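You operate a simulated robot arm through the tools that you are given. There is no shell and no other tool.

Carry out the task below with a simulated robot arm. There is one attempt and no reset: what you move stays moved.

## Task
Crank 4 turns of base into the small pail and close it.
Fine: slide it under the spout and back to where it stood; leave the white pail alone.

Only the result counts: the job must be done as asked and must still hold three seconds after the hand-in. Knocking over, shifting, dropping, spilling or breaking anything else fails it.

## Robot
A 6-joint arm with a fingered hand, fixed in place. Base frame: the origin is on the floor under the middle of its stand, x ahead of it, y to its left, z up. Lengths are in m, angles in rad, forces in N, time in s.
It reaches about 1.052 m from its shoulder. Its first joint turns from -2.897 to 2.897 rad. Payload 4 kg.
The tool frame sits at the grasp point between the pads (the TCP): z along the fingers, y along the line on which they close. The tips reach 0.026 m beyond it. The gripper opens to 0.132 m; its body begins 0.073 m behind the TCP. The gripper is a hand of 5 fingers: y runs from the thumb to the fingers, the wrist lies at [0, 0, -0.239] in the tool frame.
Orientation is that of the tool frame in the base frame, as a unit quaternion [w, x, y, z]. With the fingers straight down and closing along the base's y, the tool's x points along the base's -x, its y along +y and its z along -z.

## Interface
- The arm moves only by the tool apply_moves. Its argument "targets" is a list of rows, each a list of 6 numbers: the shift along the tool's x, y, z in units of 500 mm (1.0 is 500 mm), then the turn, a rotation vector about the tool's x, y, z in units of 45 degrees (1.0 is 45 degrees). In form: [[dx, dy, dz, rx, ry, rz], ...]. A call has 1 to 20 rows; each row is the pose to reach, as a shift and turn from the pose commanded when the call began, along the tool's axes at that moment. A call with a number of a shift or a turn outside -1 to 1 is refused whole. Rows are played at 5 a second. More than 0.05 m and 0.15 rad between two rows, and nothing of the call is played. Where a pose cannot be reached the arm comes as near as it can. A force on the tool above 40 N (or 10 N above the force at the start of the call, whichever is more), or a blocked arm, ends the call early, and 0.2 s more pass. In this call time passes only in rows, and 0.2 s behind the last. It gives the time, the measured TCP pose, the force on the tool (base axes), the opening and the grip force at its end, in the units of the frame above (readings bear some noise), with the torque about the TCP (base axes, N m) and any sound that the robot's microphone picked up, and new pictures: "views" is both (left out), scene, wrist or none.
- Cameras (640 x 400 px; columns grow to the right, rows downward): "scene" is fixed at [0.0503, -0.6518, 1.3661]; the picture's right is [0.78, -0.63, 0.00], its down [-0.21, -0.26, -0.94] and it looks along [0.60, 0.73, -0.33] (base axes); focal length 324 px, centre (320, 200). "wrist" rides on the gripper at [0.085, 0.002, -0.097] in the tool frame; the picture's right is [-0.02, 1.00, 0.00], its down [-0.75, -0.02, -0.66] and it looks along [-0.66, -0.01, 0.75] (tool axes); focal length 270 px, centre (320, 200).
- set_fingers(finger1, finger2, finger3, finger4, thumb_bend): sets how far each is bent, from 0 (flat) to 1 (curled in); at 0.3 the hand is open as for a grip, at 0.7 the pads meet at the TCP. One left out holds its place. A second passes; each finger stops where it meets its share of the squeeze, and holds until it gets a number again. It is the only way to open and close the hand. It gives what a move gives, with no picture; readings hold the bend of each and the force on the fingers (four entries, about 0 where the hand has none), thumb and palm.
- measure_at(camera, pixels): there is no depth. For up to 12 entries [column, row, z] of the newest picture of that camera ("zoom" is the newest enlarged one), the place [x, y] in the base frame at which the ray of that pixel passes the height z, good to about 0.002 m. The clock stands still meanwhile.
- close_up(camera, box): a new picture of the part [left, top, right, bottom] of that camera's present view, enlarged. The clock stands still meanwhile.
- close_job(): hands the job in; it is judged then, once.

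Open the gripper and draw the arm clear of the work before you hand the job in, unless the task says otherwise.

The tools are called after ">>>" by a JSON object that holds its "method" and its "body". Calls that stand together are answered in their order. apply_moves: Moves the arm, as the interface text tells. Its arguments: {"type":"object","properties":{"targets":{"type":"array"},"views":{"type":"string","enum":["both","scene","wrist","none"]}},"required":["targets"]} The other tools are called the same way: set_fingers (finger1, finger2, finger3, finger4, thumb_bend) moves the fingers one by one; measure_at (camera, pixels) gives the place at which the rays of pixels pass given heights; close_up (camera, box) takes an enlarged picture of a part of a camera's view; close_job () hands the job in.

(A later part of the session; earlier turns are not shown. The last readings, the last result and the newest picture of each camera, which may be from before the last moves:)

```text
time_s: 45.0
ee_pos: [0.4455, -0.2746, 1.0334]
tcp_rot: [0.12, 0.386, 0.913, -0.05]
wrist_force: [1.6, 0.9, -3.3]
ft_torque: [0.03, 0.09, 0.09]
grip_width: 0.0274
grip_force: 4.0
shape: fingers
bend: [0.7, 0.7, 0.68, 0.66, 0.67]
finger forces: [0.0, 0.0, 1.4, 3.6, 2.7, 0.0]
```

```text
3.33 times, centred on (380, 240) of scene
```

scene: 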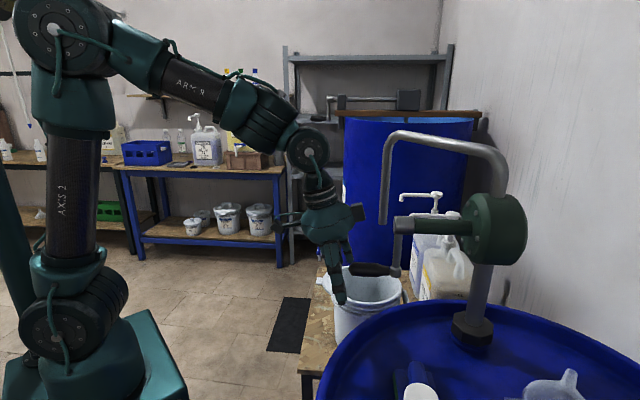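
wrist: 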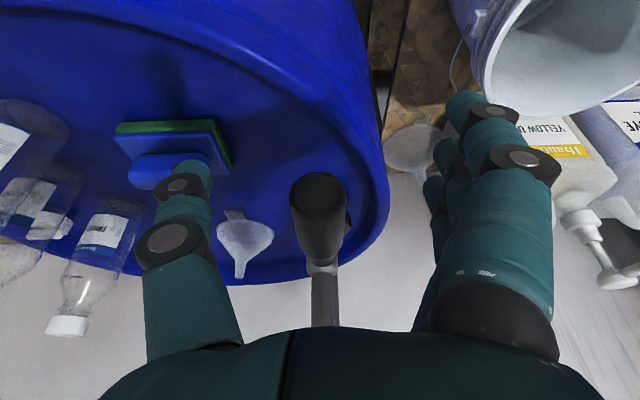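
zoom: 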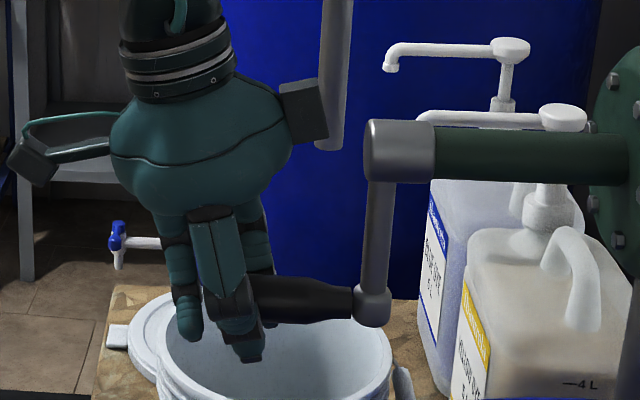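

Fingers 3 and 4 and the thumb hold the handle at about 4 N. I'll try a 30° arc, clockwise seen from the handle side, and watch the forces, the spout and any sound.

>>> {"method": "apply_moves", "body": {"targets": [[-0.0003, 0.0201, -0.001, 0, 0, 0], [-0.0011, 0.0399, -0.0041, 0, 0, 0], [-0.0024, 0.0593, -0.0091, 0, 0, 0], [-0.0043, 0.0781, -0.016, 0, 0, 0], [-0.0066, 0.096, -0.0248, 0, 0, 0]], "views": "both"}}

>>> {"method": "close_up", "body": {"camera": "scene", "box": [330, 180, 430, 300]}}

>>> {"method": "close_up", "body": {"camera": "wrist", "box": [160, 100, 480, 300]}}

```text
time_s: 46.2
ee_pos: [0.4801, -0.2413, 1.0463]
tcp_rot: [0.121, 0.385, 0.914, -0.05]
wrist_force: [-2.0, 3.2, -7.5]
ft_torque: [0.13, 0.1, 0.11]
grip_width: 0.0281
grip_force: 4.8
shape: fingers
bend: [0.7, 0.7, 0.69, 0.66, 0.67]
finger forces: [0.1, 0.1, 1.6, 4.0, 3.9, 0.0]
```

scene: 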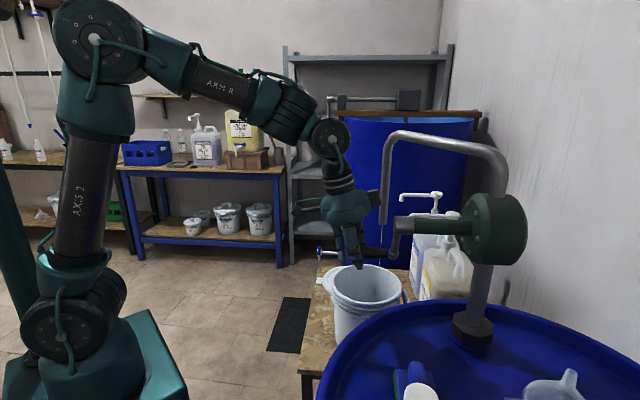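
wrist: 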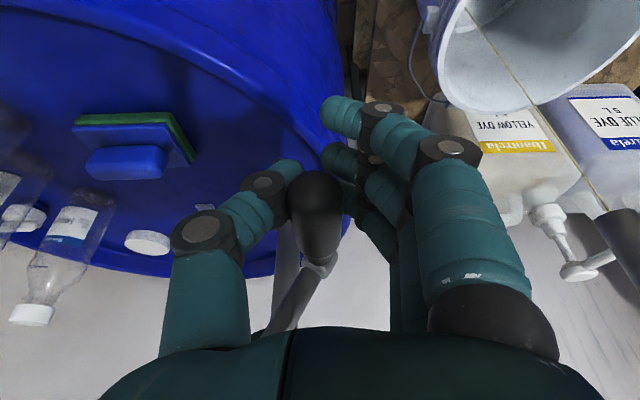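

```text
3.33 times, centred on (380, 240) of scene
```

zoom: 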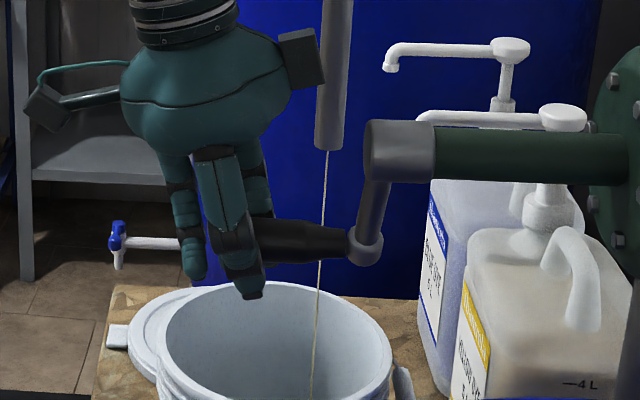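

```text
2.00 times, centred on (320, 200) of wrist
```

zoom: 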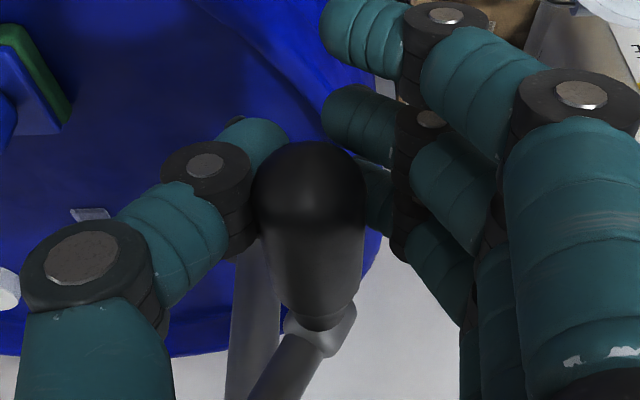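

Soap base starts streaming from the spout and falls inside the pail, so this direction is right. Forces are small (about 8 N), so I'll continue the arc from 30° to 105°.

>>> {"method": "apply_moves", "body": {"targets": [[-0.0079, 0.0398, -0.0294, 0, 0, 0], [-0.0181, 0.0703, -0.0678, 0, 0, 0], [-0.0301, 0.0895, -0.1125, 0, 0, 0], [-0.0429, 0.096, -0.1605, 0, 0, 0], [-0.0557, 0.0895, -0.2084, 0, 0, 0]], "views": "both"}}

>>> {"method": "close_up", "body": {"camera": "scene", "box": [330, 160, 450, 310]}}

```text
time_s: 47.4
ee_pos: [0.5146, -0.2108, 1.1553]
tcp_rot: [0.121, 0.385, 0.914, -0.05]
wrist_force: [-6.6, 0.9, -4.7]
ft_torque: [0.08, 0.04, 0.03]
grip_width: 0.0287
grip_force: 5.0
shape: fingers
bend: [0.7, 0.7, 0.69, 0.67, 0.67]
finger forces: [0.0, 0.1, 0.8, 2.8, 6.4, 0.1]
```

scene: 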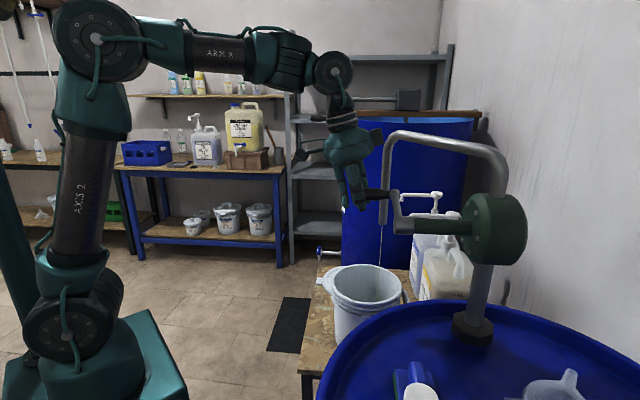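
wrist: 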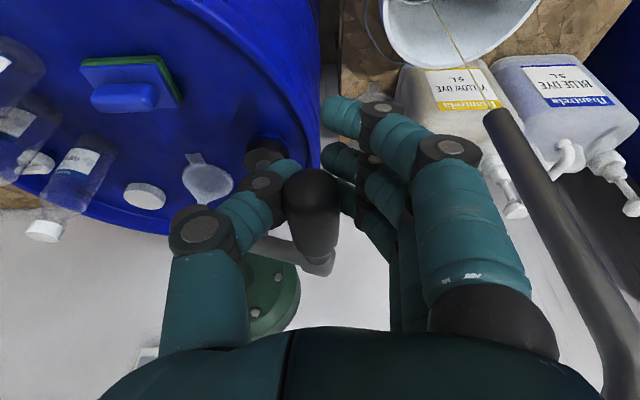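

```text
2.67 times, centred on (390, 235) of scene
```

zoom: 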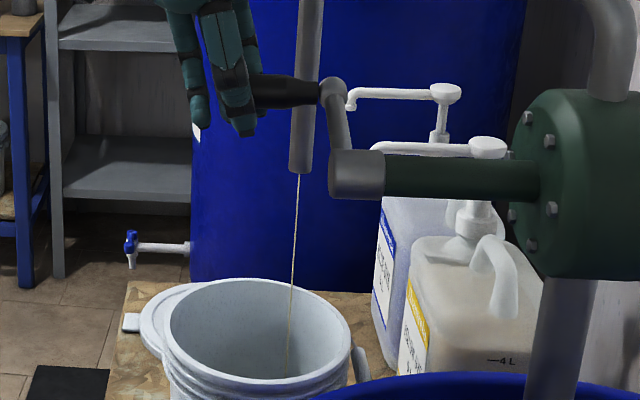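

It tracks well, with the stream still inside the pail and low forces. I'll continue from 105° over the top to 255°.

>>> {"method": "apply_moves", "body": {"targets": [[-0.0119, -0.0192, -0.0447, 0, 0, 0], [-0.0222, -0.0497, -0.0831, 0, 0, 0], [-0.0301, -0.0895, -0.1125, 0, 0, 0], [-0.035, -0.1358, -0.131, 0, 0, 0], [-0.0367, -0.1855, -0.1373, 0, 0, 0], [-0.035, -0.2351, -0.131, 0, 0, 0], [-0.0301, -0.2815, -0.1125, 0, 0, 0], [-0.0222, -0.3212, -0.0831, 0, 0, 0], [-0.0119, -0.3517, -0.0447, 0, 0, 0], [0, -0.3709, 0, 0, 0, 0]], "views": "both"}}

>>> {"method": "close_up", "body": {"camera": "scene", "box": [330, 160, 450, 310]}}

```text
time_s: 49.6
ee_pos: [0.3799, -0.3391, 1.1537]
tcp_rot: [0.121, 0.385, 0.913, -0.049]
wrist_force: [3.4, 2.3, -0.1]
ft_torque: [-0.1, 0.11, 0.09]
grip_width: 0.0259
grip_force: 2.4
shape: fingers
bend: [0.7, 0.7, 0.69, 0.69, 0.68]
finger forces: [0.0, 0.1, 1.8, 2.8, 0.1, 0.0]
```

scene: 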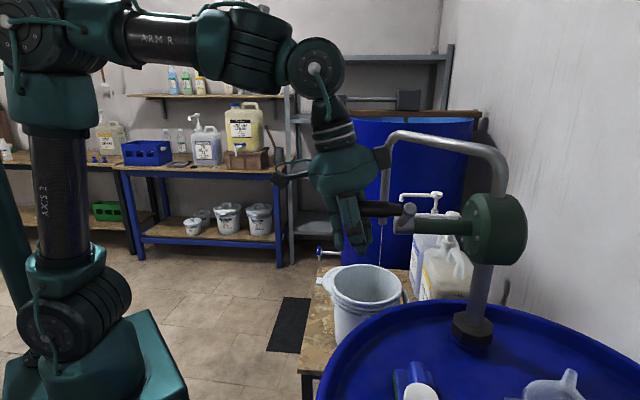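
wrist: 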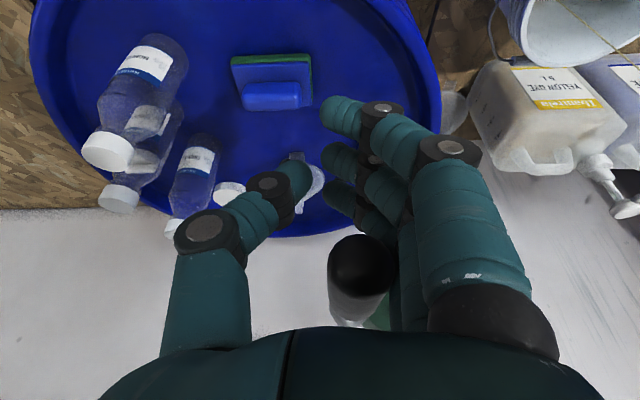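

```text
2.67 times, centred on (390, 235) of scene
```

zoom: 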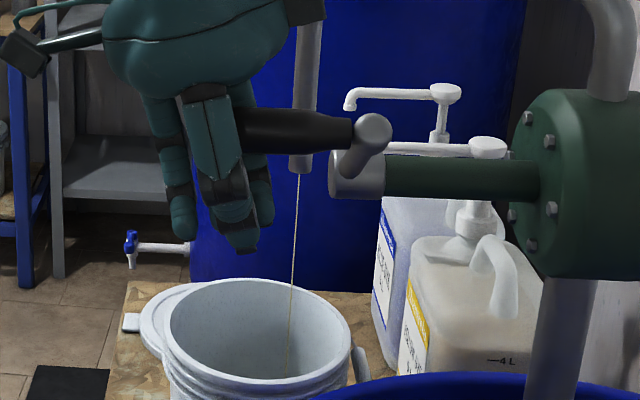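

The stream is still going into the pail, but the handle has slipped up towards the palm: it's at wrist (362,265), so the crank lags the hand by about 27°. I'll look closer before changing the grip.

>>> {"method": "close_up", "body": {"camera": "wrist", "box": [240, 160, 480, 340]}}

>>> {"method": "close_up", "body": {"camera": "scene", "box": [330, 160, 430, 270]}}

```text
2.22 times, centred on (360, 250) of wrist
```

zoom: 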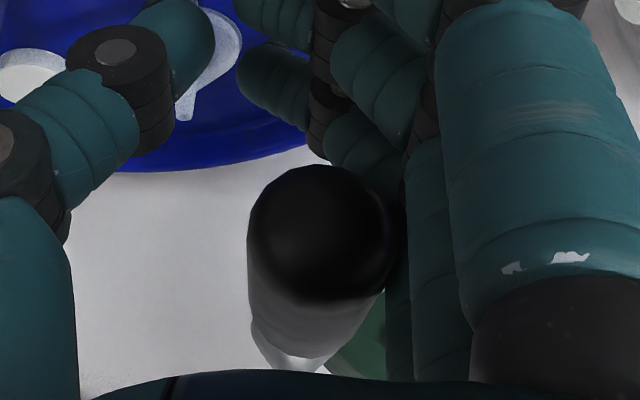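

```text
3.64 times, centred on (380, 215) of scene
```

zoom: 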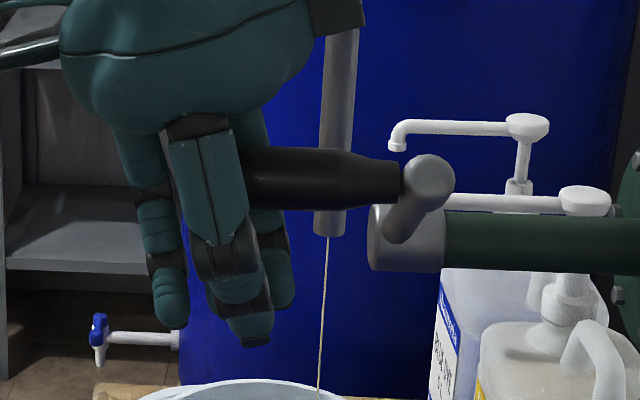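

The handle rests against the fingers about 18 mm below the palm, with the crank at about 230°. I'll switch to a power grasp by lowering the hand 14 mm until the palm is almost on the handle, then curling the fingers around it.

>>> {"method": "apply_moves", "body": {"targets": [[0.0037, 0.01, 0.014, 0, 0, 0], [0.0075, 0.02, 0.028, 0, 0, 0]], "views": "none"}}

>>> {"method": "set_fingers", "body": {"finger1": 0.8, "finger2": 0.8, "finger3": 0.85, "finger4": 0.85, "thumb_bend": 0.72}}

>>> {"method": "close_up", "body": {"camera": "wrist", "box": [200, 120, 480, 340]}}

>>> {"method": "close_up", "body": {"camera": "scene", "box": [330, 160, 430, 270]}}

```text
time_s: 50.2
ee_pos: [0.3868, -0.3323, 1.1374]
tcp_rot: [0.121, 0.386, 0.913, -0.049]
wrist_force: [-0.5, 0.2, -0.6]
ft_torque: [0.0, -0.01, -0.01]
grip_width: 0.0262
grip_force: 0.1
shape: fingers
bend: [0.7, 0.7, 0.7, 0.7, 0.68]
finger forces: [0.0, 0.0, 0.1, 0.0, 0.0, 0.0]
```

```text
time_s: 51.2
ee_pos: [0.3867, -0.3319, 1.1409]
tcp_rot: [0.121, 0.386, 0.913, -0.05]
wrist_force: [0.5, 0.2, 0.1]
ft_torque: [0.01, -0.01, 0.0]
grip_width: 0.0215
grip_force: 0.1
shape: fingers
bend: [0.8, 0.78, 0.78, 0.85, 0.71]
finger forces: [0.1, 0.1, 0.0, 0.0, 0.0, 0.0]
```

```text
1.82 times, centred on (340, 230) of wrist
```

zoom: 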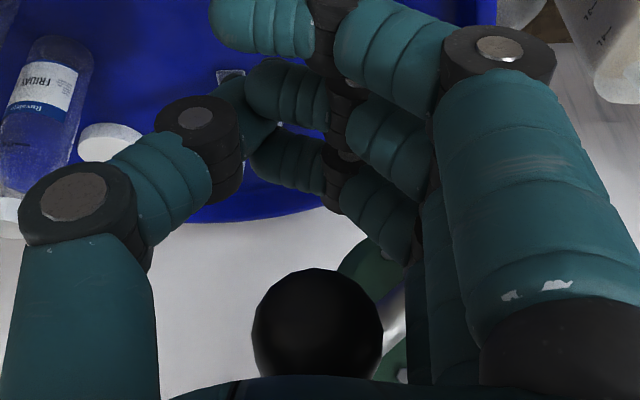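

```text
3.64 times, centred on (380, 215) of scene
```

zoom: 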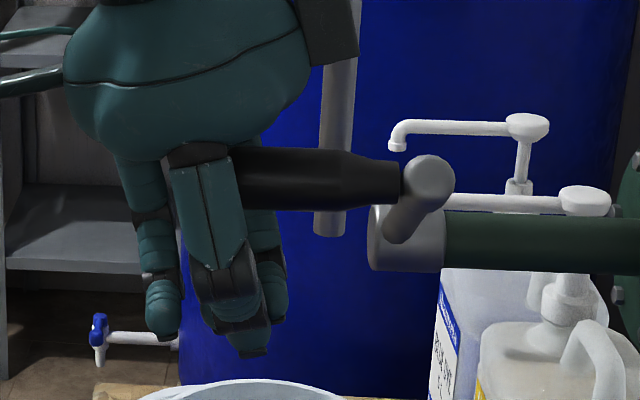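

The handle is now loosely caged by palm, fingers and thumb, with the fingertips meeting the thumb below it. I'll open the thumb a little and curl fingers 3 and 4 further so they wrap the handle itself.

>>> {"method": "set_fingers", "body": {"thumb_bend": 0.5}}

>>> {"method": "set_fingers", "body": {"finger1": 0.9, "finger2": 0.95, "finger3": 1.0, "finger4": 1.0}}

>>> {"method": "close_up", "body": {"camera": "wrist", "box": [200, 120, 480, 340]}}

>>> {"method": "close_up", "body": {"camera": "scene", "box": [330, 160, 430, 270]}}

```text
time_s: 52.2
ee_pos: [0.3863, -0.3323, 1.1396]
tcp_rot: [0.121, 0.386, 0.913, -0.05]
wrist_force: [-0.6, 0.0, -0.1]
ft_torque: [-0.02, 0.0, -0.03]
grip_width: 0.037
grip_force: 0.1
shape: fingers
bend: [0.8, 0.8, 0.85, 0.85, 0.5]
finger forces: [0.0, 0.1, 0.1, 0.0, 0.0, 0.0]
```

```text
time_s: 53.2
ee_pos: [0.3865, -0.3332, 1.1393]
tcp_rot: [0.12, 0.386, 0.913, -0.05]
wrist_force: [3.0, 1.8, -6.5]
ft_torque: [0.02, 0.27, 0.04]
grip_width: 0.0401
grip_force: 3.8
shape: fingers
bend: [0.9, 0.95, 1.0, 0.99, 0.5]
finger forces: [0.1, 0.1, 0.5, 6.7, 0.2, 0.0]
```

```text
1.82 times, centred on (340, 230) of wrist
```

zoom: 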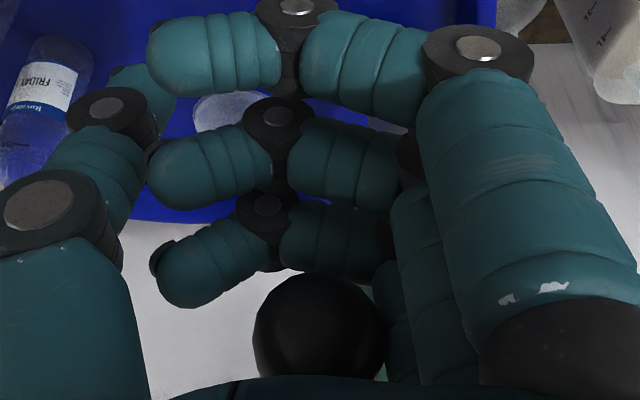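

```text
3.64 times, centred on (380, 215) of scene
```

zoom: 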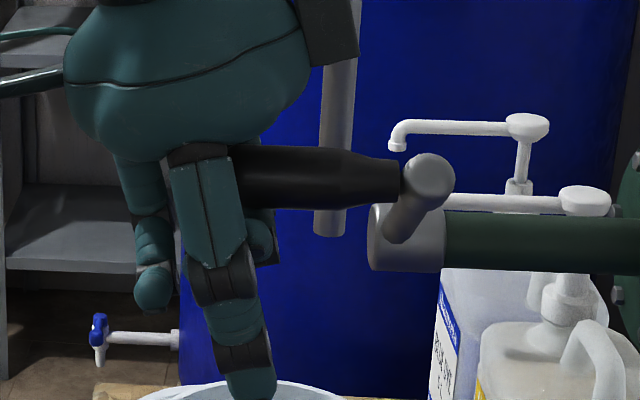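

Fingers 3 and 4 now hook under the handle and press it into the palm (6.7 N). I'll close the thumb over the open side to finish the enclosure.

>>> {"method": "set_fingers", "body": {"thumb_bend": 0.8}}

>>> {"method": "close_up", "body": {"camera": "wrist", "box": [200, 120, 480, 340]}}

>>> {"method": "close_up", "body": {"camera": "scene", "box": [330, 160, 430, 270]}}

```text
time_s: 54.2
ee_pos: [0.3862, -0.3313, 1.1394]
tcp_rot: [0.121, 0.385, 0.913, -0.05]
wrist_force: [2.5, 2.4, -5.5]
ft_torque: [-0.05, 0.27, 0.03]
grip_width: 0.0294
grip_force: 3.7
shape: fingers
bend: [0.9, 0.97, 1.0, 0.99, 0.78]
finger forces: [0.1, 0.0, 0.8, 6.0, 0.1, 0.1]
```

```text
1.82 times, centred on (340, 230) of wrist
```

zoom: 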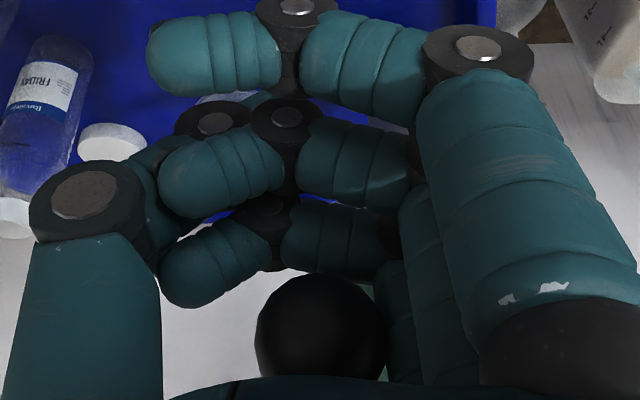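

```text
3.64 times, centred on (380, 215) of scene
```

zoom: 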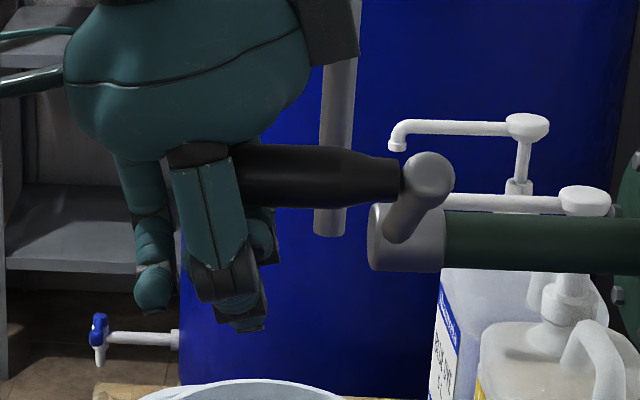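

The handle is now enclosed at tool (Y=6 mm, Z=-54 mm) with the crank at about 231°. I'll resume the circle from there, doing 231° to 305° first and checking that the crank follows.

>>> {"method": "apply_moves", "body": {"targets": [[0.0102, -0.0248, 0.0383, 0, 0, 0], [0.0226, -0.0399, 0.0844, 0, 0, 0], [0.0355, -0.0421, 0.1328, 0, 0, 0], [0.0481, -0.0312, 0.18, 0, 0, 0], [0.0596, -0.0081, 0.2229, 0, 0, 0]], "views": "both"}}

>>> {"method": "close_up", "body": {"camera": "scene", "box": [330, 170, 430, 290]}}

>>> {"method": "close_up", "body": {"camera": "wrist", "box": [200, 120, 480, 340]}}

```text
time_s: 55.4
ee_pos: [0.3854, -0.3324, 1.0249]
tcp_rot: [0.121, 0.386, 0.913, -0.05]
wrist_force: [-0.7, 0.3, 0.9]
ft_torque: [0.0, 0.06, -0.03]
grip_width: 0.0291
grip_force: 1.1
shape: fingers
bend: [0.9, 0.97, 1.0, 1.0, 0.78]
finger forces: [0.0, 0.1, 0.0, 0.0, 0.0, 1.5]
```

scene: 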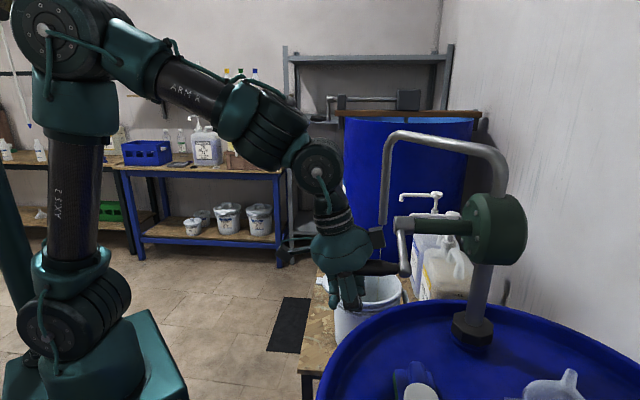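
wrist: 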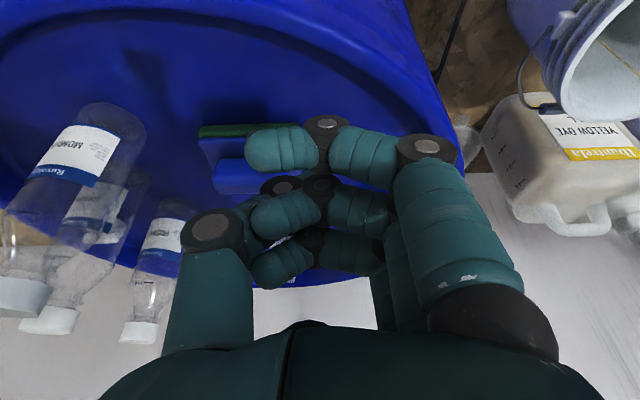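

```text
3.33 times, centred on (380, 230) of scene
```

zoom: 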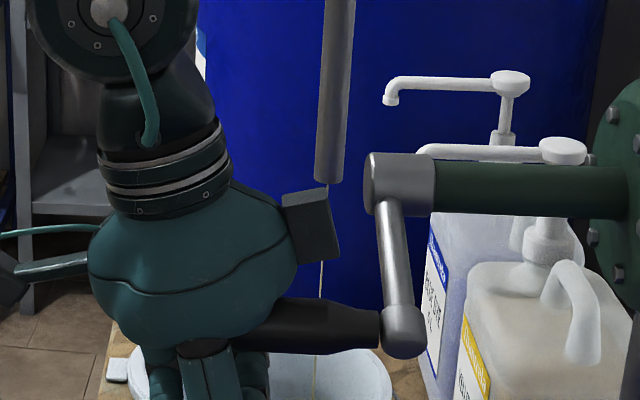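

```text
1.82 times, centred on (340, 230) of wrist
```

zoom: 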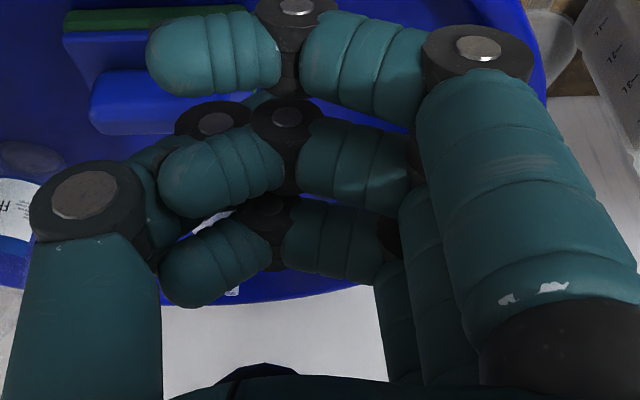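

The palm now pushes the handle down (1.5 N) and the crank follows, lagging about 10–15° in the loose cage. I'll continue through the bottom from 305° to 395° and check again.

>>> {"method": "apply_moves", "body": {"targets": [[0.0095, 0.0339, 0.0356, 0, 0, 0], [0.0165, 0.0761, 0.0616, 0, 0, 0], [0.0204, 0.124, 0.0762, 0, 0, 0], [0.0209, 0.174, 0.0783, 0, 0, 0], [0.0181, 0.223, 0.0678, 0, 0, 0], [0.0122, 0.2674, 0.0455, 0, 0, 0]], "views": "both"}}

>>> {"method": "close_up", "body": {"camera": "scene", "box": [330, 170, 430, 290]}}

>>> {"method": "close_up", "body": {"camera": "wrist", "box": [200, 120, 480, 340]}}

```text
time_s: 56.8
ee_pos: [0.4806, -0.2423, 1.0002]
tcp_rot: [0.12, 0.386, 0.913, -0.049]
wrist_force: [-1.9, 2.7, -5.0]
ft_torque: [0.08, 0.0, -0.03]
grip_width: 0.0295
grip_force: 3.0
shape: fingers
bend: [0.9, 0.97, 1.0, 0.99, 0.78]
finger forces: [0.0, 0.0, 0.0, 5.6, 0.1, 0.0]
```

scene: 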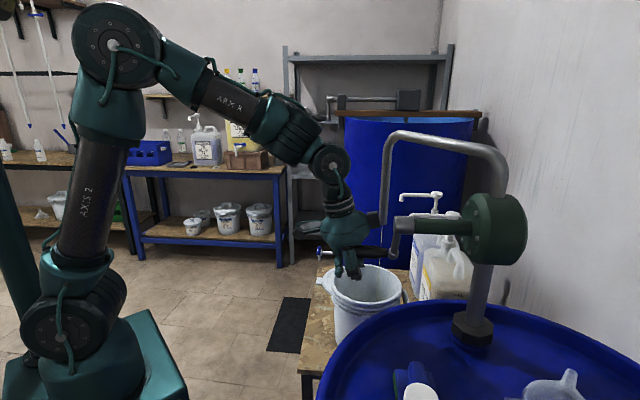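
wrist: 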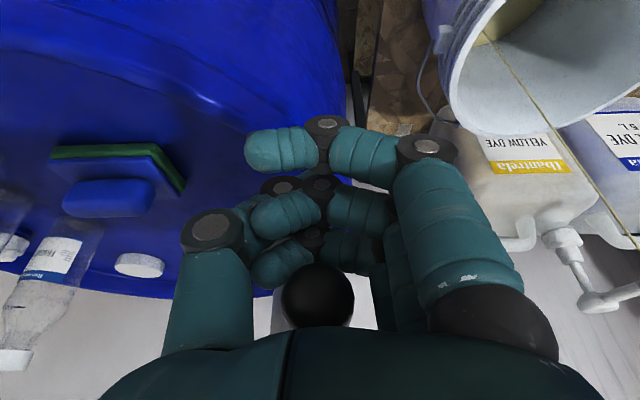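

```text
3.33 times, centred on (380, 230) of scene
```

zoom: 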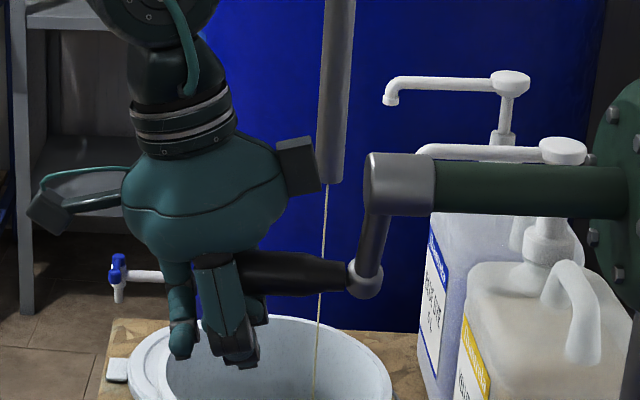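

```text
1.82 times, centred on (340, 230) of wrist
```

zoom: 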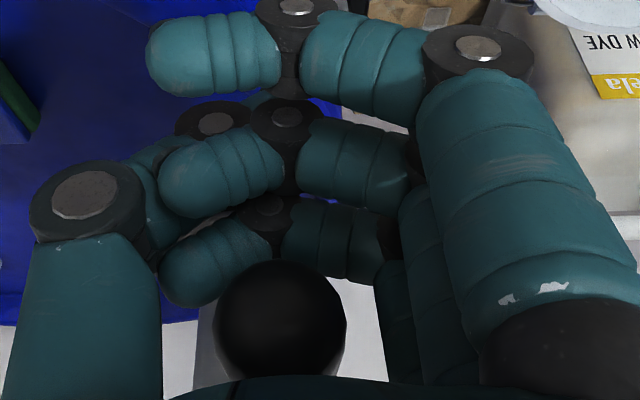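

The crank went through the bottom and is at about 391°, with the stream landing in the pail and some yellow base visible at its bottom. I'll run the next full turn, 395° to 755°, in 18° steps.

>>> {"method": "apply_moves", "body": {"targets": [[-0.0108, 0.0432, -0.0403, 0, 0, 0], [-0.0245, 0.0714, -0.0915, 0, 0, 0], [-0.0397, 0.0818, -0.1485, 0, 0, 0], [-0.0551, 0.0735, -0.206, 0, 0, 0], [-0.069, 0.0472, -0.258, 0, 0, 0], [-0.0801, 0.0054, -0.2997, 0, 0, 0], [-0.0874, -0.0476, -0.327, 0, 0, 0], [-0.0901, -0.1068, -0.337, 0, 0, 0], [-0.088, -0.1663, -0.329, 0, 0, 0], [-0.0812, -0.2203, -0.3036, 0, 0, 0]], "views": "both"}}

>>> {"method": "close_up", "body": {"camera": "scene", "box": [330, 150, 450, 310]}}

```text
time_s: 59.0
ee_pos: [0.4008, -0.3169, 1.1586]
tcp_rot: [0.12, 0.386, 0.913, -0.049]
wrist_force: [4.6, 1.1, -3.7]
ft_torque: [0.03, 0.33, 0.05]
grip_width: 0.0293
grip_force: 3.7
shape: fingers
bend: [0.9, 0.97, 1.0, 1.0, 0.78]
finger forces: [0.0, 0.1, 1.8, 5.2, 0.1, 0.1]
```

scene: 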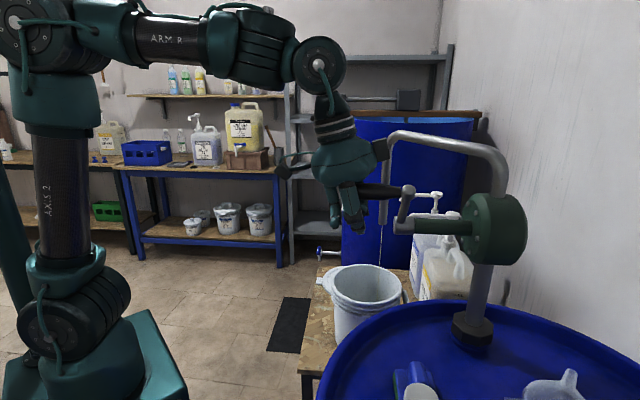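
wrist: 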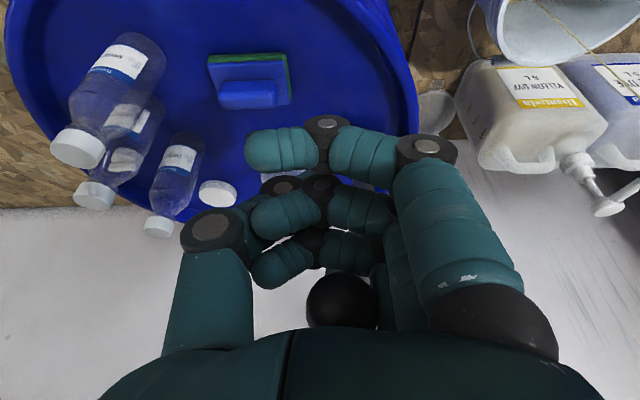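

```text
2.50 times, centred on (390, 230) of scene
```

zoom: 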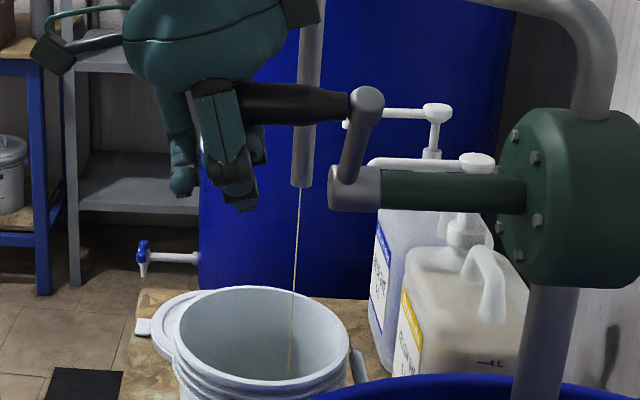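

The handle stays caged and centred, and the stream is in the pail. I'll finish this turn, 575° to 755°.

>>> {"method": "apply_moves", "body": {"targets": [[0.0108, -0.0432, 0.0403, 0, 0, 0], [0.0245, -0.0714, 0.0915, 0, 0, 0], [0.0398, -0.0818, 0.1486, 0, 0, 0], [0.0551, -0.0734, 0.206, 0, 0, 0], [0.069, -0.0471, 0.2581, 0, 0, 0], [0.0802, -0.0054, 0.2997, 0, 0, 0], [0.0874, 0.0477, 0.327, 0, 0, 0], [0.0902, 0.1068, 0.3371, 0, 0, 0], [0.088, 0.1663, 0.329, 0, 0, 0], [0.0812, 0.2203, 0.3036, 0, 0, 0]], "views": "both"}}

>>> {"method": "close_up", "body": {"camera": "scene", "box": [330, 170, 430, 290]}}

```text
time_s: 61.2
ee_pos: [0.4801, -0.2423, 1.0009]
tcp_rot: [0.121, 0.385, 0.914, -0.05]
wrist_force: [-0.7, 0.3, -4.5]
ft_torque: [0.1, 0.04, -0.04]
grip_width: 0.0295
grip_force: 2.2
shape: fingers
bend: [0.9, 0.98, 1.0, 0.99, 0.78]
finger forces: [0.0, 0.0, 0.1, 5.3, 0.1, 0.0]
```

scene: 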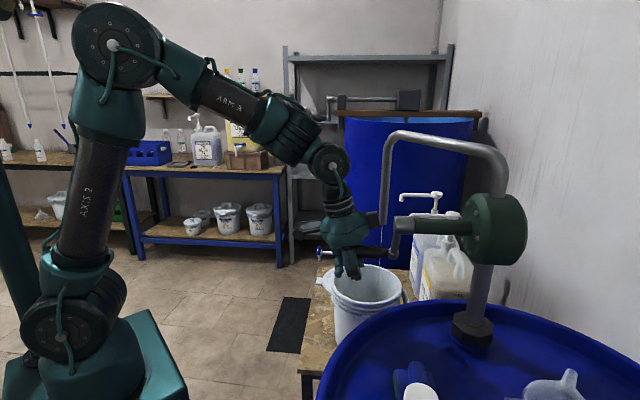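
wrist: 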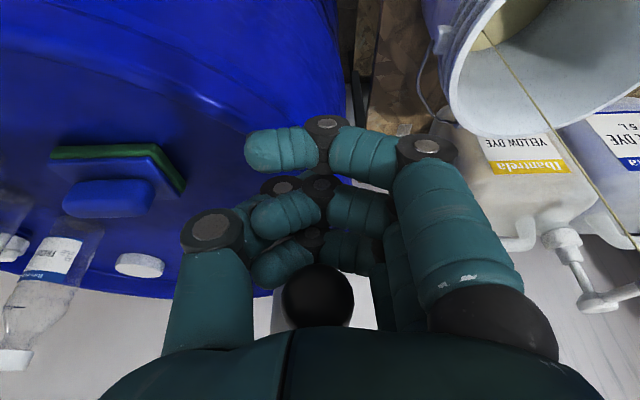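

```text
3.33 times, centred on (380, 230) of scene
```

zoom: 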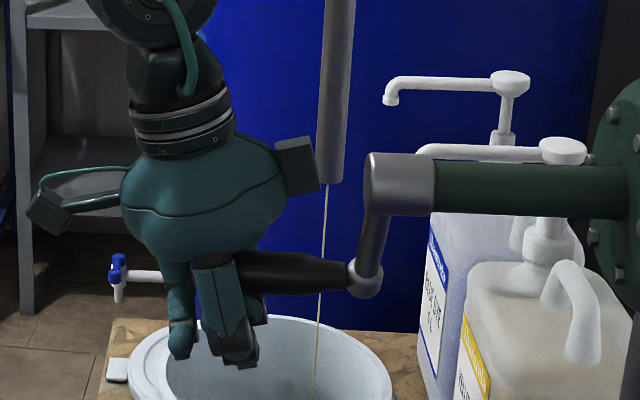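

Two turns plus about 31° are done, and everything looks the same as last time. I'll run the third full turn, 755° to 1115°, in one call.

>>> {"method": "apply_moves", "body": {"targets": [[-0.0108, 0.0432, -0.0403, 0, 0, 0], [-0.0245, 0.0714, -0.0915, 0, 0, 0], [-0.0397, 0.0818, -0.1485, 0, 0, 0], [-0.0551, 0.0735, -0.206, 0, 0, 0], [-0.069, 0.0472, -0.258, 0, 0, 0], [-0.0801, 0.0054, -0.2997, 0, 0, 0], [-0.0874, -0.0476, -0.327, 0, 0, 0], [-0.0901, -0.1068, -0.337, 0, 0, 0], [-0.088, -0.1663, -0.329, 0, 0, 0], [-0.0812, -0.2203, -0.3036, 0, 0, 0], [-0.0704, -0.2635, -0.2633, 0, 0, 0], [-0.0567, -0.2917, -0.2121, 0, 0, 0], [-0.0414, -0.3021, -0.155, 0, 0, 0], [-0.0261, -0.2937, -0.0976, 0, 0, 0], [-0.0122, -0.2674, -0.0455, 0, 0, 0], [-0.001, -0.2257, -0.0039, 0, 0, 0], [0.0062, -0.1726, 0.0234, 0, 0, 0], [0.009, -0.1135, 0.0335, 0, 0, 0], [0.0068, -0.054, 0.0254, 0, 0, 0], [0, 0, 0, 0, 0, 0]], "views": "both"}}

>>> {"method": "close_up", "body": {"camera": "scene", "box": [330, 170, 430, 290]}}

```text
time_s: 65.4
ee_pos: [0.4785, -0.2418, 1.0009]
tcp_rot: [0.121, 0.386, 0.913, -0.05]
wrist_force: [0.1, 0.4, -5.5]
ft_torque: [0.06, 0.09, 0.01]
grip_width: 0.0297
grip_force: 2.7
shape: fingers
bend: [0.9, 0.98, 1.0, 0.99, 0.78]
finger forces: [0.0, 0.1, 0.0, 5.3, 0.0, 0.0]
```

scene: 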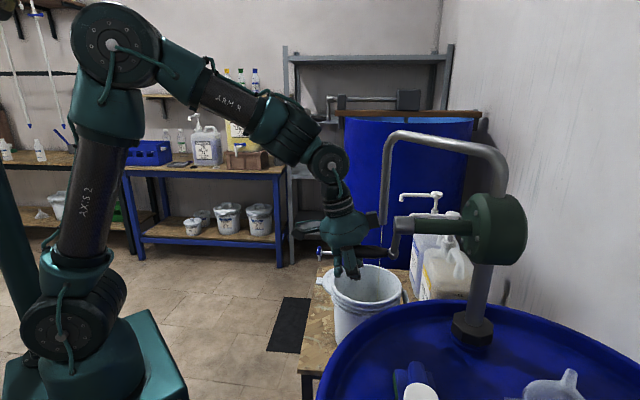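
wrist: 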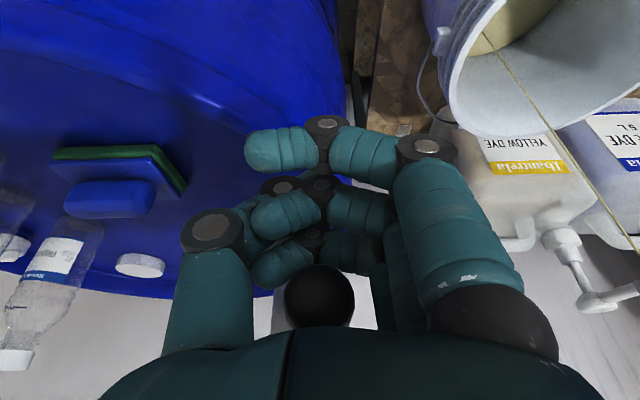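

```text
3.33 times, centred on (380, 230) of scene
```

zoom: 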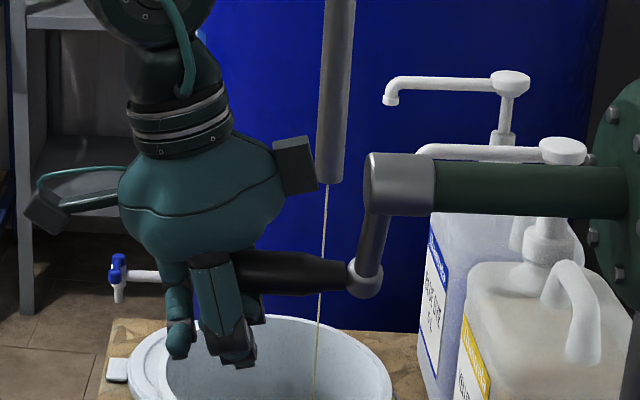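

Three turns plus about 31° are done. For the last turn I'll go to 341° (1421° total), then check the real crank angle before the final bit.

>>> {"method": "apply_moves", "body": {"targets": [[-0.0108, 0.0432, -0.0403, 0, 0, 0], [-0.0245, 0.0714, -0.0915, 0, 0, 0], [-0.0397, 0.0818, -0.1485, 0, 0, 0], [-0.0551, 0.0735, -0.206, 0, 0, 0], [-0.069, 0.0472, -0.258, 0, 0, 0], [-0.0801, 0.0054, -0.2997, 0, 0, 0], [-0.0874, -0.0476, -0.327, 0, 0, 0], [-0.0901, -0.1068, -0.337, 0, 0, 0], [-0.088, -0.1663, -0.329, 0, 0, 0], [-0.0812, -0.2203, -0.3036, 0, 0, 0], [-0.0704, -0.2635, -0.2633, 0, 0, 0], [-0.0567, -0.2917, -0.2121, 0, 0, 0], [-0.0414, -0.3021, -0.155, 0, 0, 0], [-0.0261, -0.2937, -0.0976, 0, 0, 0], [-0.0122, -0.2674, -0.0455, 0, 0, 0], [-0.001, -0.2257, -0.0039, 0, 0, 0], [0.0062, -0.1726, 0.0234, 0, 0, 0]], "views": "both"}}

>>> {"method": "close_up", "body": {"camera": "scene", "box": [345, 205, 425, 285]}}

```text
time_s: 69.0
ee_pos: [0.4165, -0.3006, 0.9879]
tcp_rot: [0.12, 0.386, 0.913, -0.049]
wrist_force: [-4.8, 0.3, -0.3]
ft_torque: [-0.04, -0.27, -0.08]
grip_width: 0.0296
grip_force: 2.5
shape: fingers
bend: [0.9, 0.98, 1.0, 1.0, 0.78]
finger forces: [0.1, 0.0, 0.0, 0.0, 5.7, 0.1]
```

scene: 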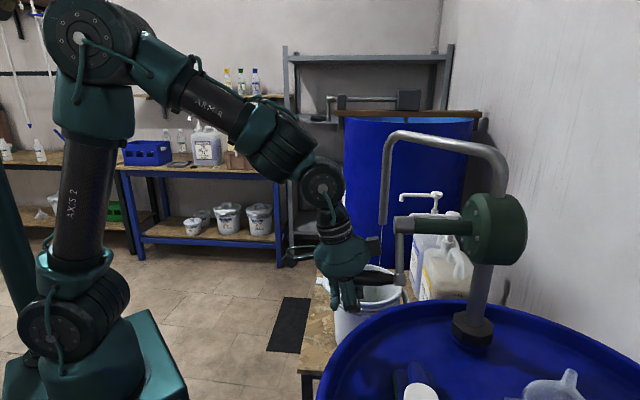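
wrist: 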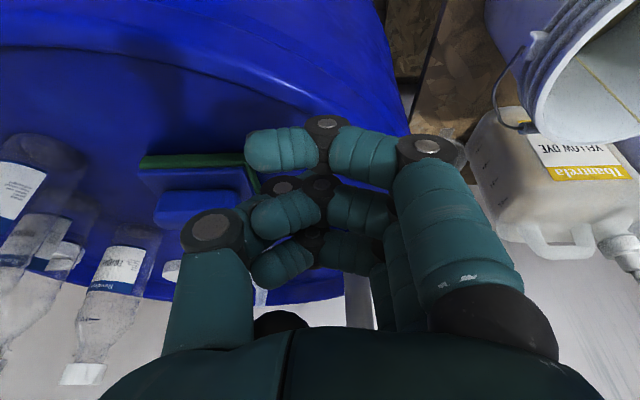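

```text
5.00 times, centred on (385, 245) of scene
```

zoom: 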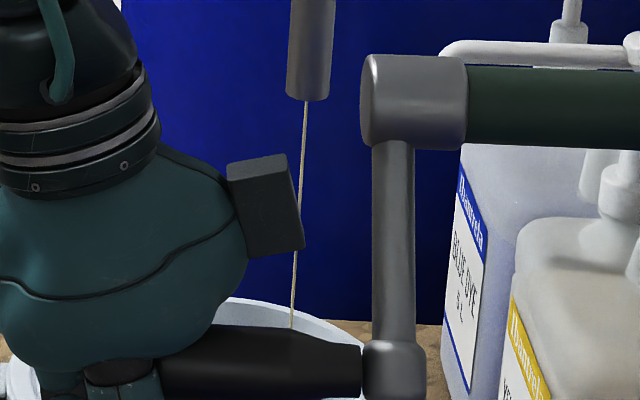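

The ball of the crank arm is at (399.6,279), which puts the real angle at about 330° with the hand lagging slightly. I'll nudge on to a commanded 365° and compare with the starting bottom position, ball at (395.6,271.6).

>>> {"method": "apply_moves", "body": {"targets": [[0.0012, 0.0195, 0.0047, 0, 0, 0], [0.0023, 0.0391, 0.0087, 0, 0, 0], [0.0024, 0.0592, 0.0091, 0, 0, 0], [0.0025, 0.0793, 0.0094, 0, 0, 0]], "views": "scene"}}

>>> {"method": "close_up", "body": {"camera": "scene", "box": [345, 205, 425, 285]}}

```text
time_s: 70.0
ee_pos: [0.4458, -0.2734, 0.983]
tcp_rot: [0.12, 0.386, 0.913, -0.05]
wrist_force: [-3.9, 0.1, -6.1]
ft_torque: [0.21, -0.12, -0.14]
grip_width: 0.0298
grip_force: 3.1
shape: fingers
bend: [0.9, 0.98, 1.0, 0.98, 0.78]
finger forces: [0.1, 0.0, 0.1, 6.7, 0.0, 0.0]
```

scene: 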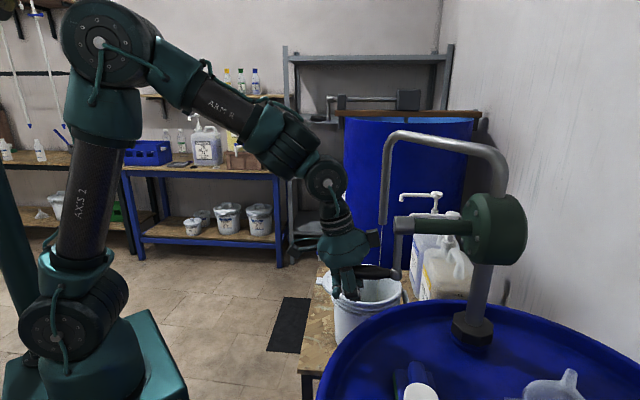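

```text
5.00 times, centred on (385, 245) of scene
```

zoom: 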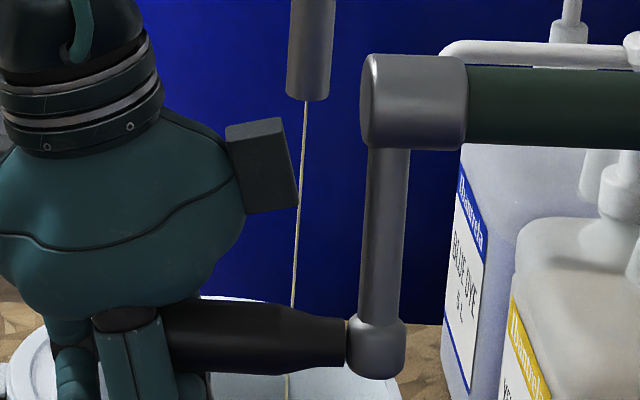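

The ball is at (396.2,274), about 5° short of the starting bottom position. I'll nudge 6° more.

>>> {"method": "apply_moves", "body": {"targets": [[-0.0003, 0.01, -0.0012, 0, 0, 0], [-0.0007, 0.0199, -0.0027, 0, 0, 0]], "views": "none"}}

>>> {"method": "close_up", "body": {"camera": "scene", "box": [345, 205, 425, 285]}}

```text
time_s: 70.6
ee_pos: [0.4531, -0.2676, 0.9847]
tcp_rot: [0.121, 0.385, 0.913, -0.05]
wrist_force: [-5.0, -0.1, -5.3]
ft_torque: [0.14, -0.11, -0.1]
grip_width: 0.0297
grip_force: 3.1
shape: fingers
bend: [0.9, 0.98, 1.0, 0.98, 0.78]
finger forces: [0.0, 0.0, 0.1, 5.6, 0.0, 0.0]
```

```text
5.00 times, centred on (385, 245) of scene
```

zoom: 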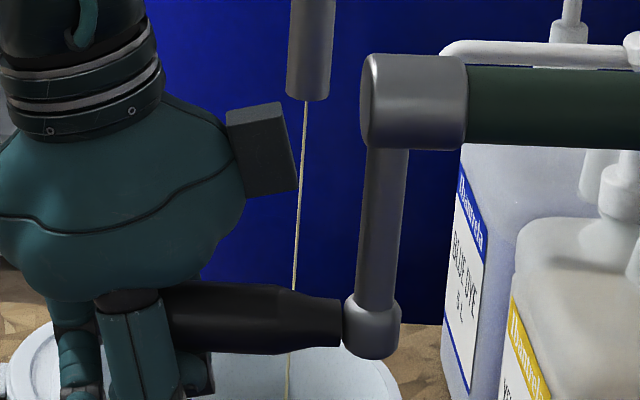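

The ball is back within about 2° of the starting bottom position, so the four turns are complete. I'll open the hand, thumb first and then the fingers, without moving the crank.

>>> {"method": "set_fingers", "body": {"thumb_bend": 0.3}}

>>> {"method": "set_fingers", "body": {"finger1": 0.3, "finger2": 0.3, "finger3": 0.3, "finger4": 0.3}}

>>> {"method": "close_up", "body": {"camera": "scene", "box": [330, 170, 430, 310]}}

>>> {"method": "close_up", "body": {"camera": "wrist", "box": [160, 120, 480, 360]}}

```text
time_s: 71.6
ee_pos: [0.4528, -0.2658, 0.9858]
tcp_rot: [0.12, 0.385, 0.913, -0.051]
wrist_force: [-2.3, -0.7, -3.6]
ft_torque: [0.12, -0.04, -0.13]
grip_width: 0.0579
grip_force: 2.2
shape: fingers
bend: [0.9, 0.95, 1.0, 0.99, 0.3]
finger forces: [0.0, 0.1, 0.0, 4.3, 0.0, 0.0]
```

```text
time_s: 72.6
ee_pos: [0.4526, -0.2673, 0.9845]
tcp_rot: [0.12, 0.385, 0.914, -0.05]
wrist_force: [-0.3, 0.8, 0.4]
ft_torque: [-0.01, 0.02, 0.02]
grip_width: 0.1384
grip_force: 0.1
shape: fingers
bend: [0.3, 0.3, 0.3, 0.3, 0.3]
finger forces: [0.0, 0.0, 0.1, 0.0, 0.1, 0.0]
```

```text
2.86 times, centred on (380, 240) of scene
```

zoom: 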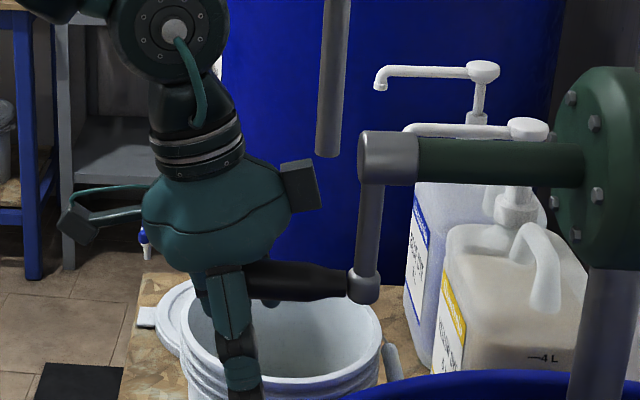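

```text
1.67 times, centred on (320, 240) of wrist
```

zoom: 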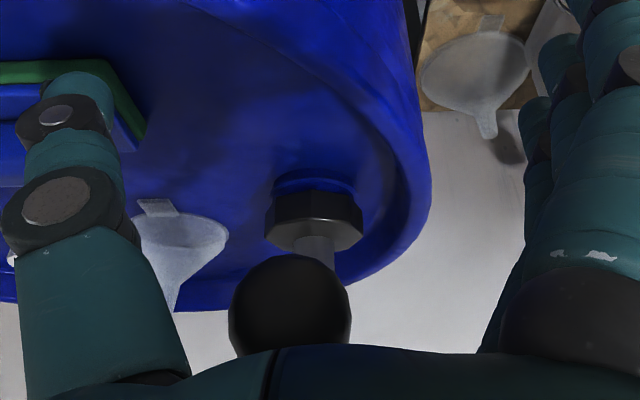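

The stream has stopped and the crank hangs free. I'll back the hand straight out along the handle axis.

>>> {"method": "apply_moves", "body": {"targets": [[0.058, 0, -0.0155, 0, 0, 0], [0.116, 0, -0.031, 0, 0, 0], [0.174, 0, -0.0464, 0, 0, 0], [0.232, 0, -0.062, 0, 0, 0], [0.3, 0, -0.08, 0, 0, 0]], "views": "both"}}

>>> {"method": "close_up", "body": {"camera": "scene", "box": [300, 190, 440, 350]}}

```text
time_s: 73.8
ee_pos: [0.3473, -0.157, 0.9876]
tcp_rot: [0.12, 0.386, 0.913, -0.05]
wrist_force: [0.5, 0.0, 0.2]
ft_torque: [-0.01, 0.01, -0.01]
grip_width: 0.1383
grip_force: 0.2
shape: fingers
bend: [0.3, 0.3, 0.3, 0.3, 0.3]
finger forces: [0.0, 0.1, 0.0, 0.0, 0.0, 0.0]
```

scene: 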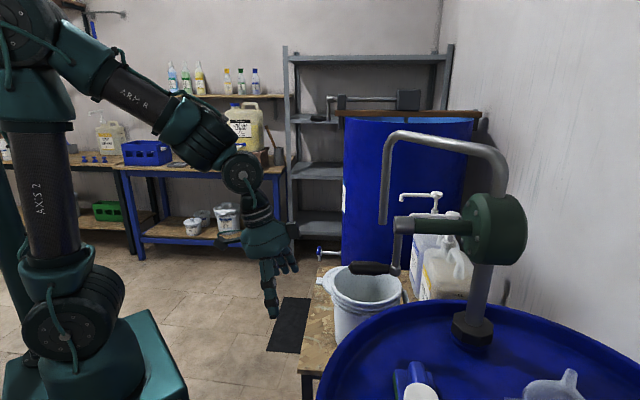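
wrist: 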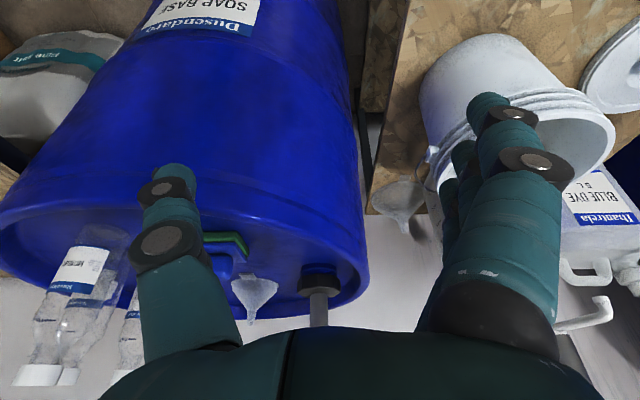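

```text
2.50 times, centred on (370, 270) of scene
```

zoom: 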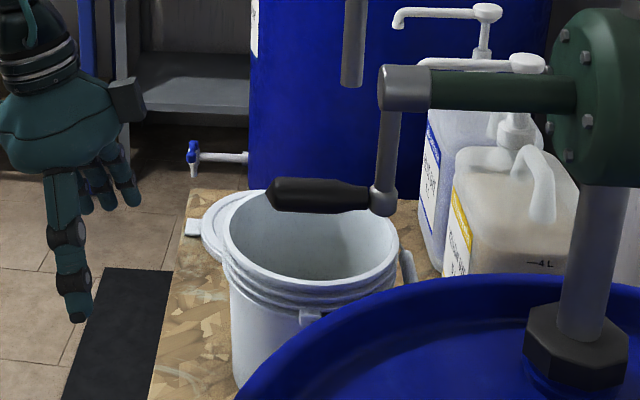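

The crank hangs where it started and the pail is undisturbed. I'll level the hand and raise it 0.1 m.

>>> {"method": "apply_moves", "body": {"targets": [[-0.0172, 0, -0.064, 0, 0.11, 0], [-0.0344, 0, -0.128, 0, 0.22, 0], [-0.0516, 0, -0.193, 0, 0.333, 0]], "views": "wrist"}}

```text
time_s: 74.6
ee_pos: [0.3468, -0.1563, 1.0864]
tcp_rot: [0.0, 0.389, 0.921, 0.002]
wrist_force: [0.6, -0.2, 0.2]
ft_torque: [0.02, 0.01, 0.02]
grip_width: 0.1383
grip_force: 0.0
shape: fingers
bend: [0.3, 0.3, 0.3, 0.3, 0.3]
finger forces: [0.1, 0.0, 0.0, 0.0, 0.0, 0.0]
```

wrist: 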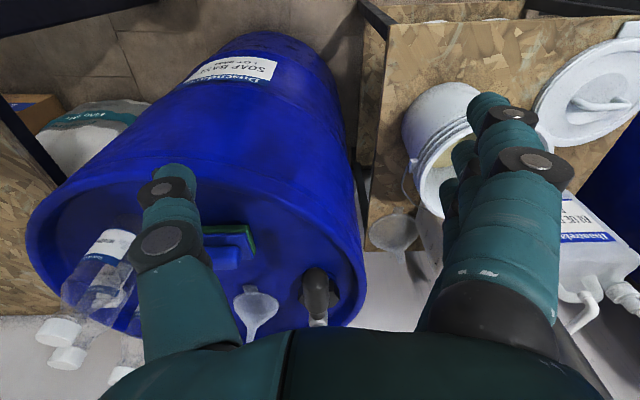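

I'll measure the pail's present rim in the last scene close-up so I grip it at the same place.

>>> {"method": "close_up", "body": {"camera": "scene", "box": [310, 250, 420, 345]}}

```text
4.21 times, centred on (365, 298) of scene
```

zoom: 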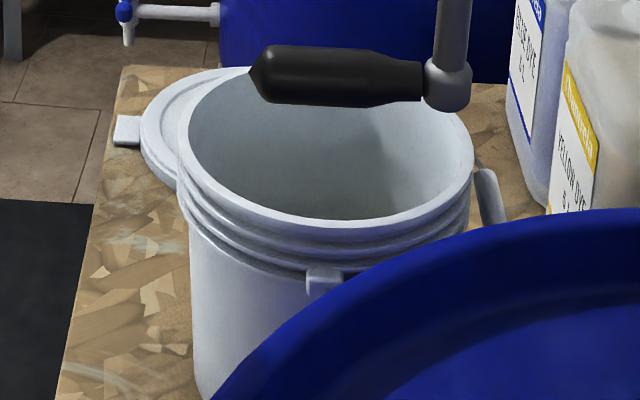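

Measuring the rim and ear points here.

>>> {"method": "measure_at", "body": {"camera": "zoom", "pixels": [[178, 148, 0.81], [474, 158, 0.81], [322, 237, 0.81], [322, 282, 0.76], [193, 300, 0.7], [188, 240, 0.74]]}}

```text
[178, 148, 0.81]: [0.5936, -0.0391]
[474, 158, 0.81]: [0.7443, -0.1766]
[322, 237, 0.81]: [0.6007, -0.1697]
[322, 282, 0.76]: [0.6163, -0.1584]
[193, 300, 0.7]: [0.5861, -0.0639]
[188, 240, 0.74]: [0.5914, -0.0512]
```

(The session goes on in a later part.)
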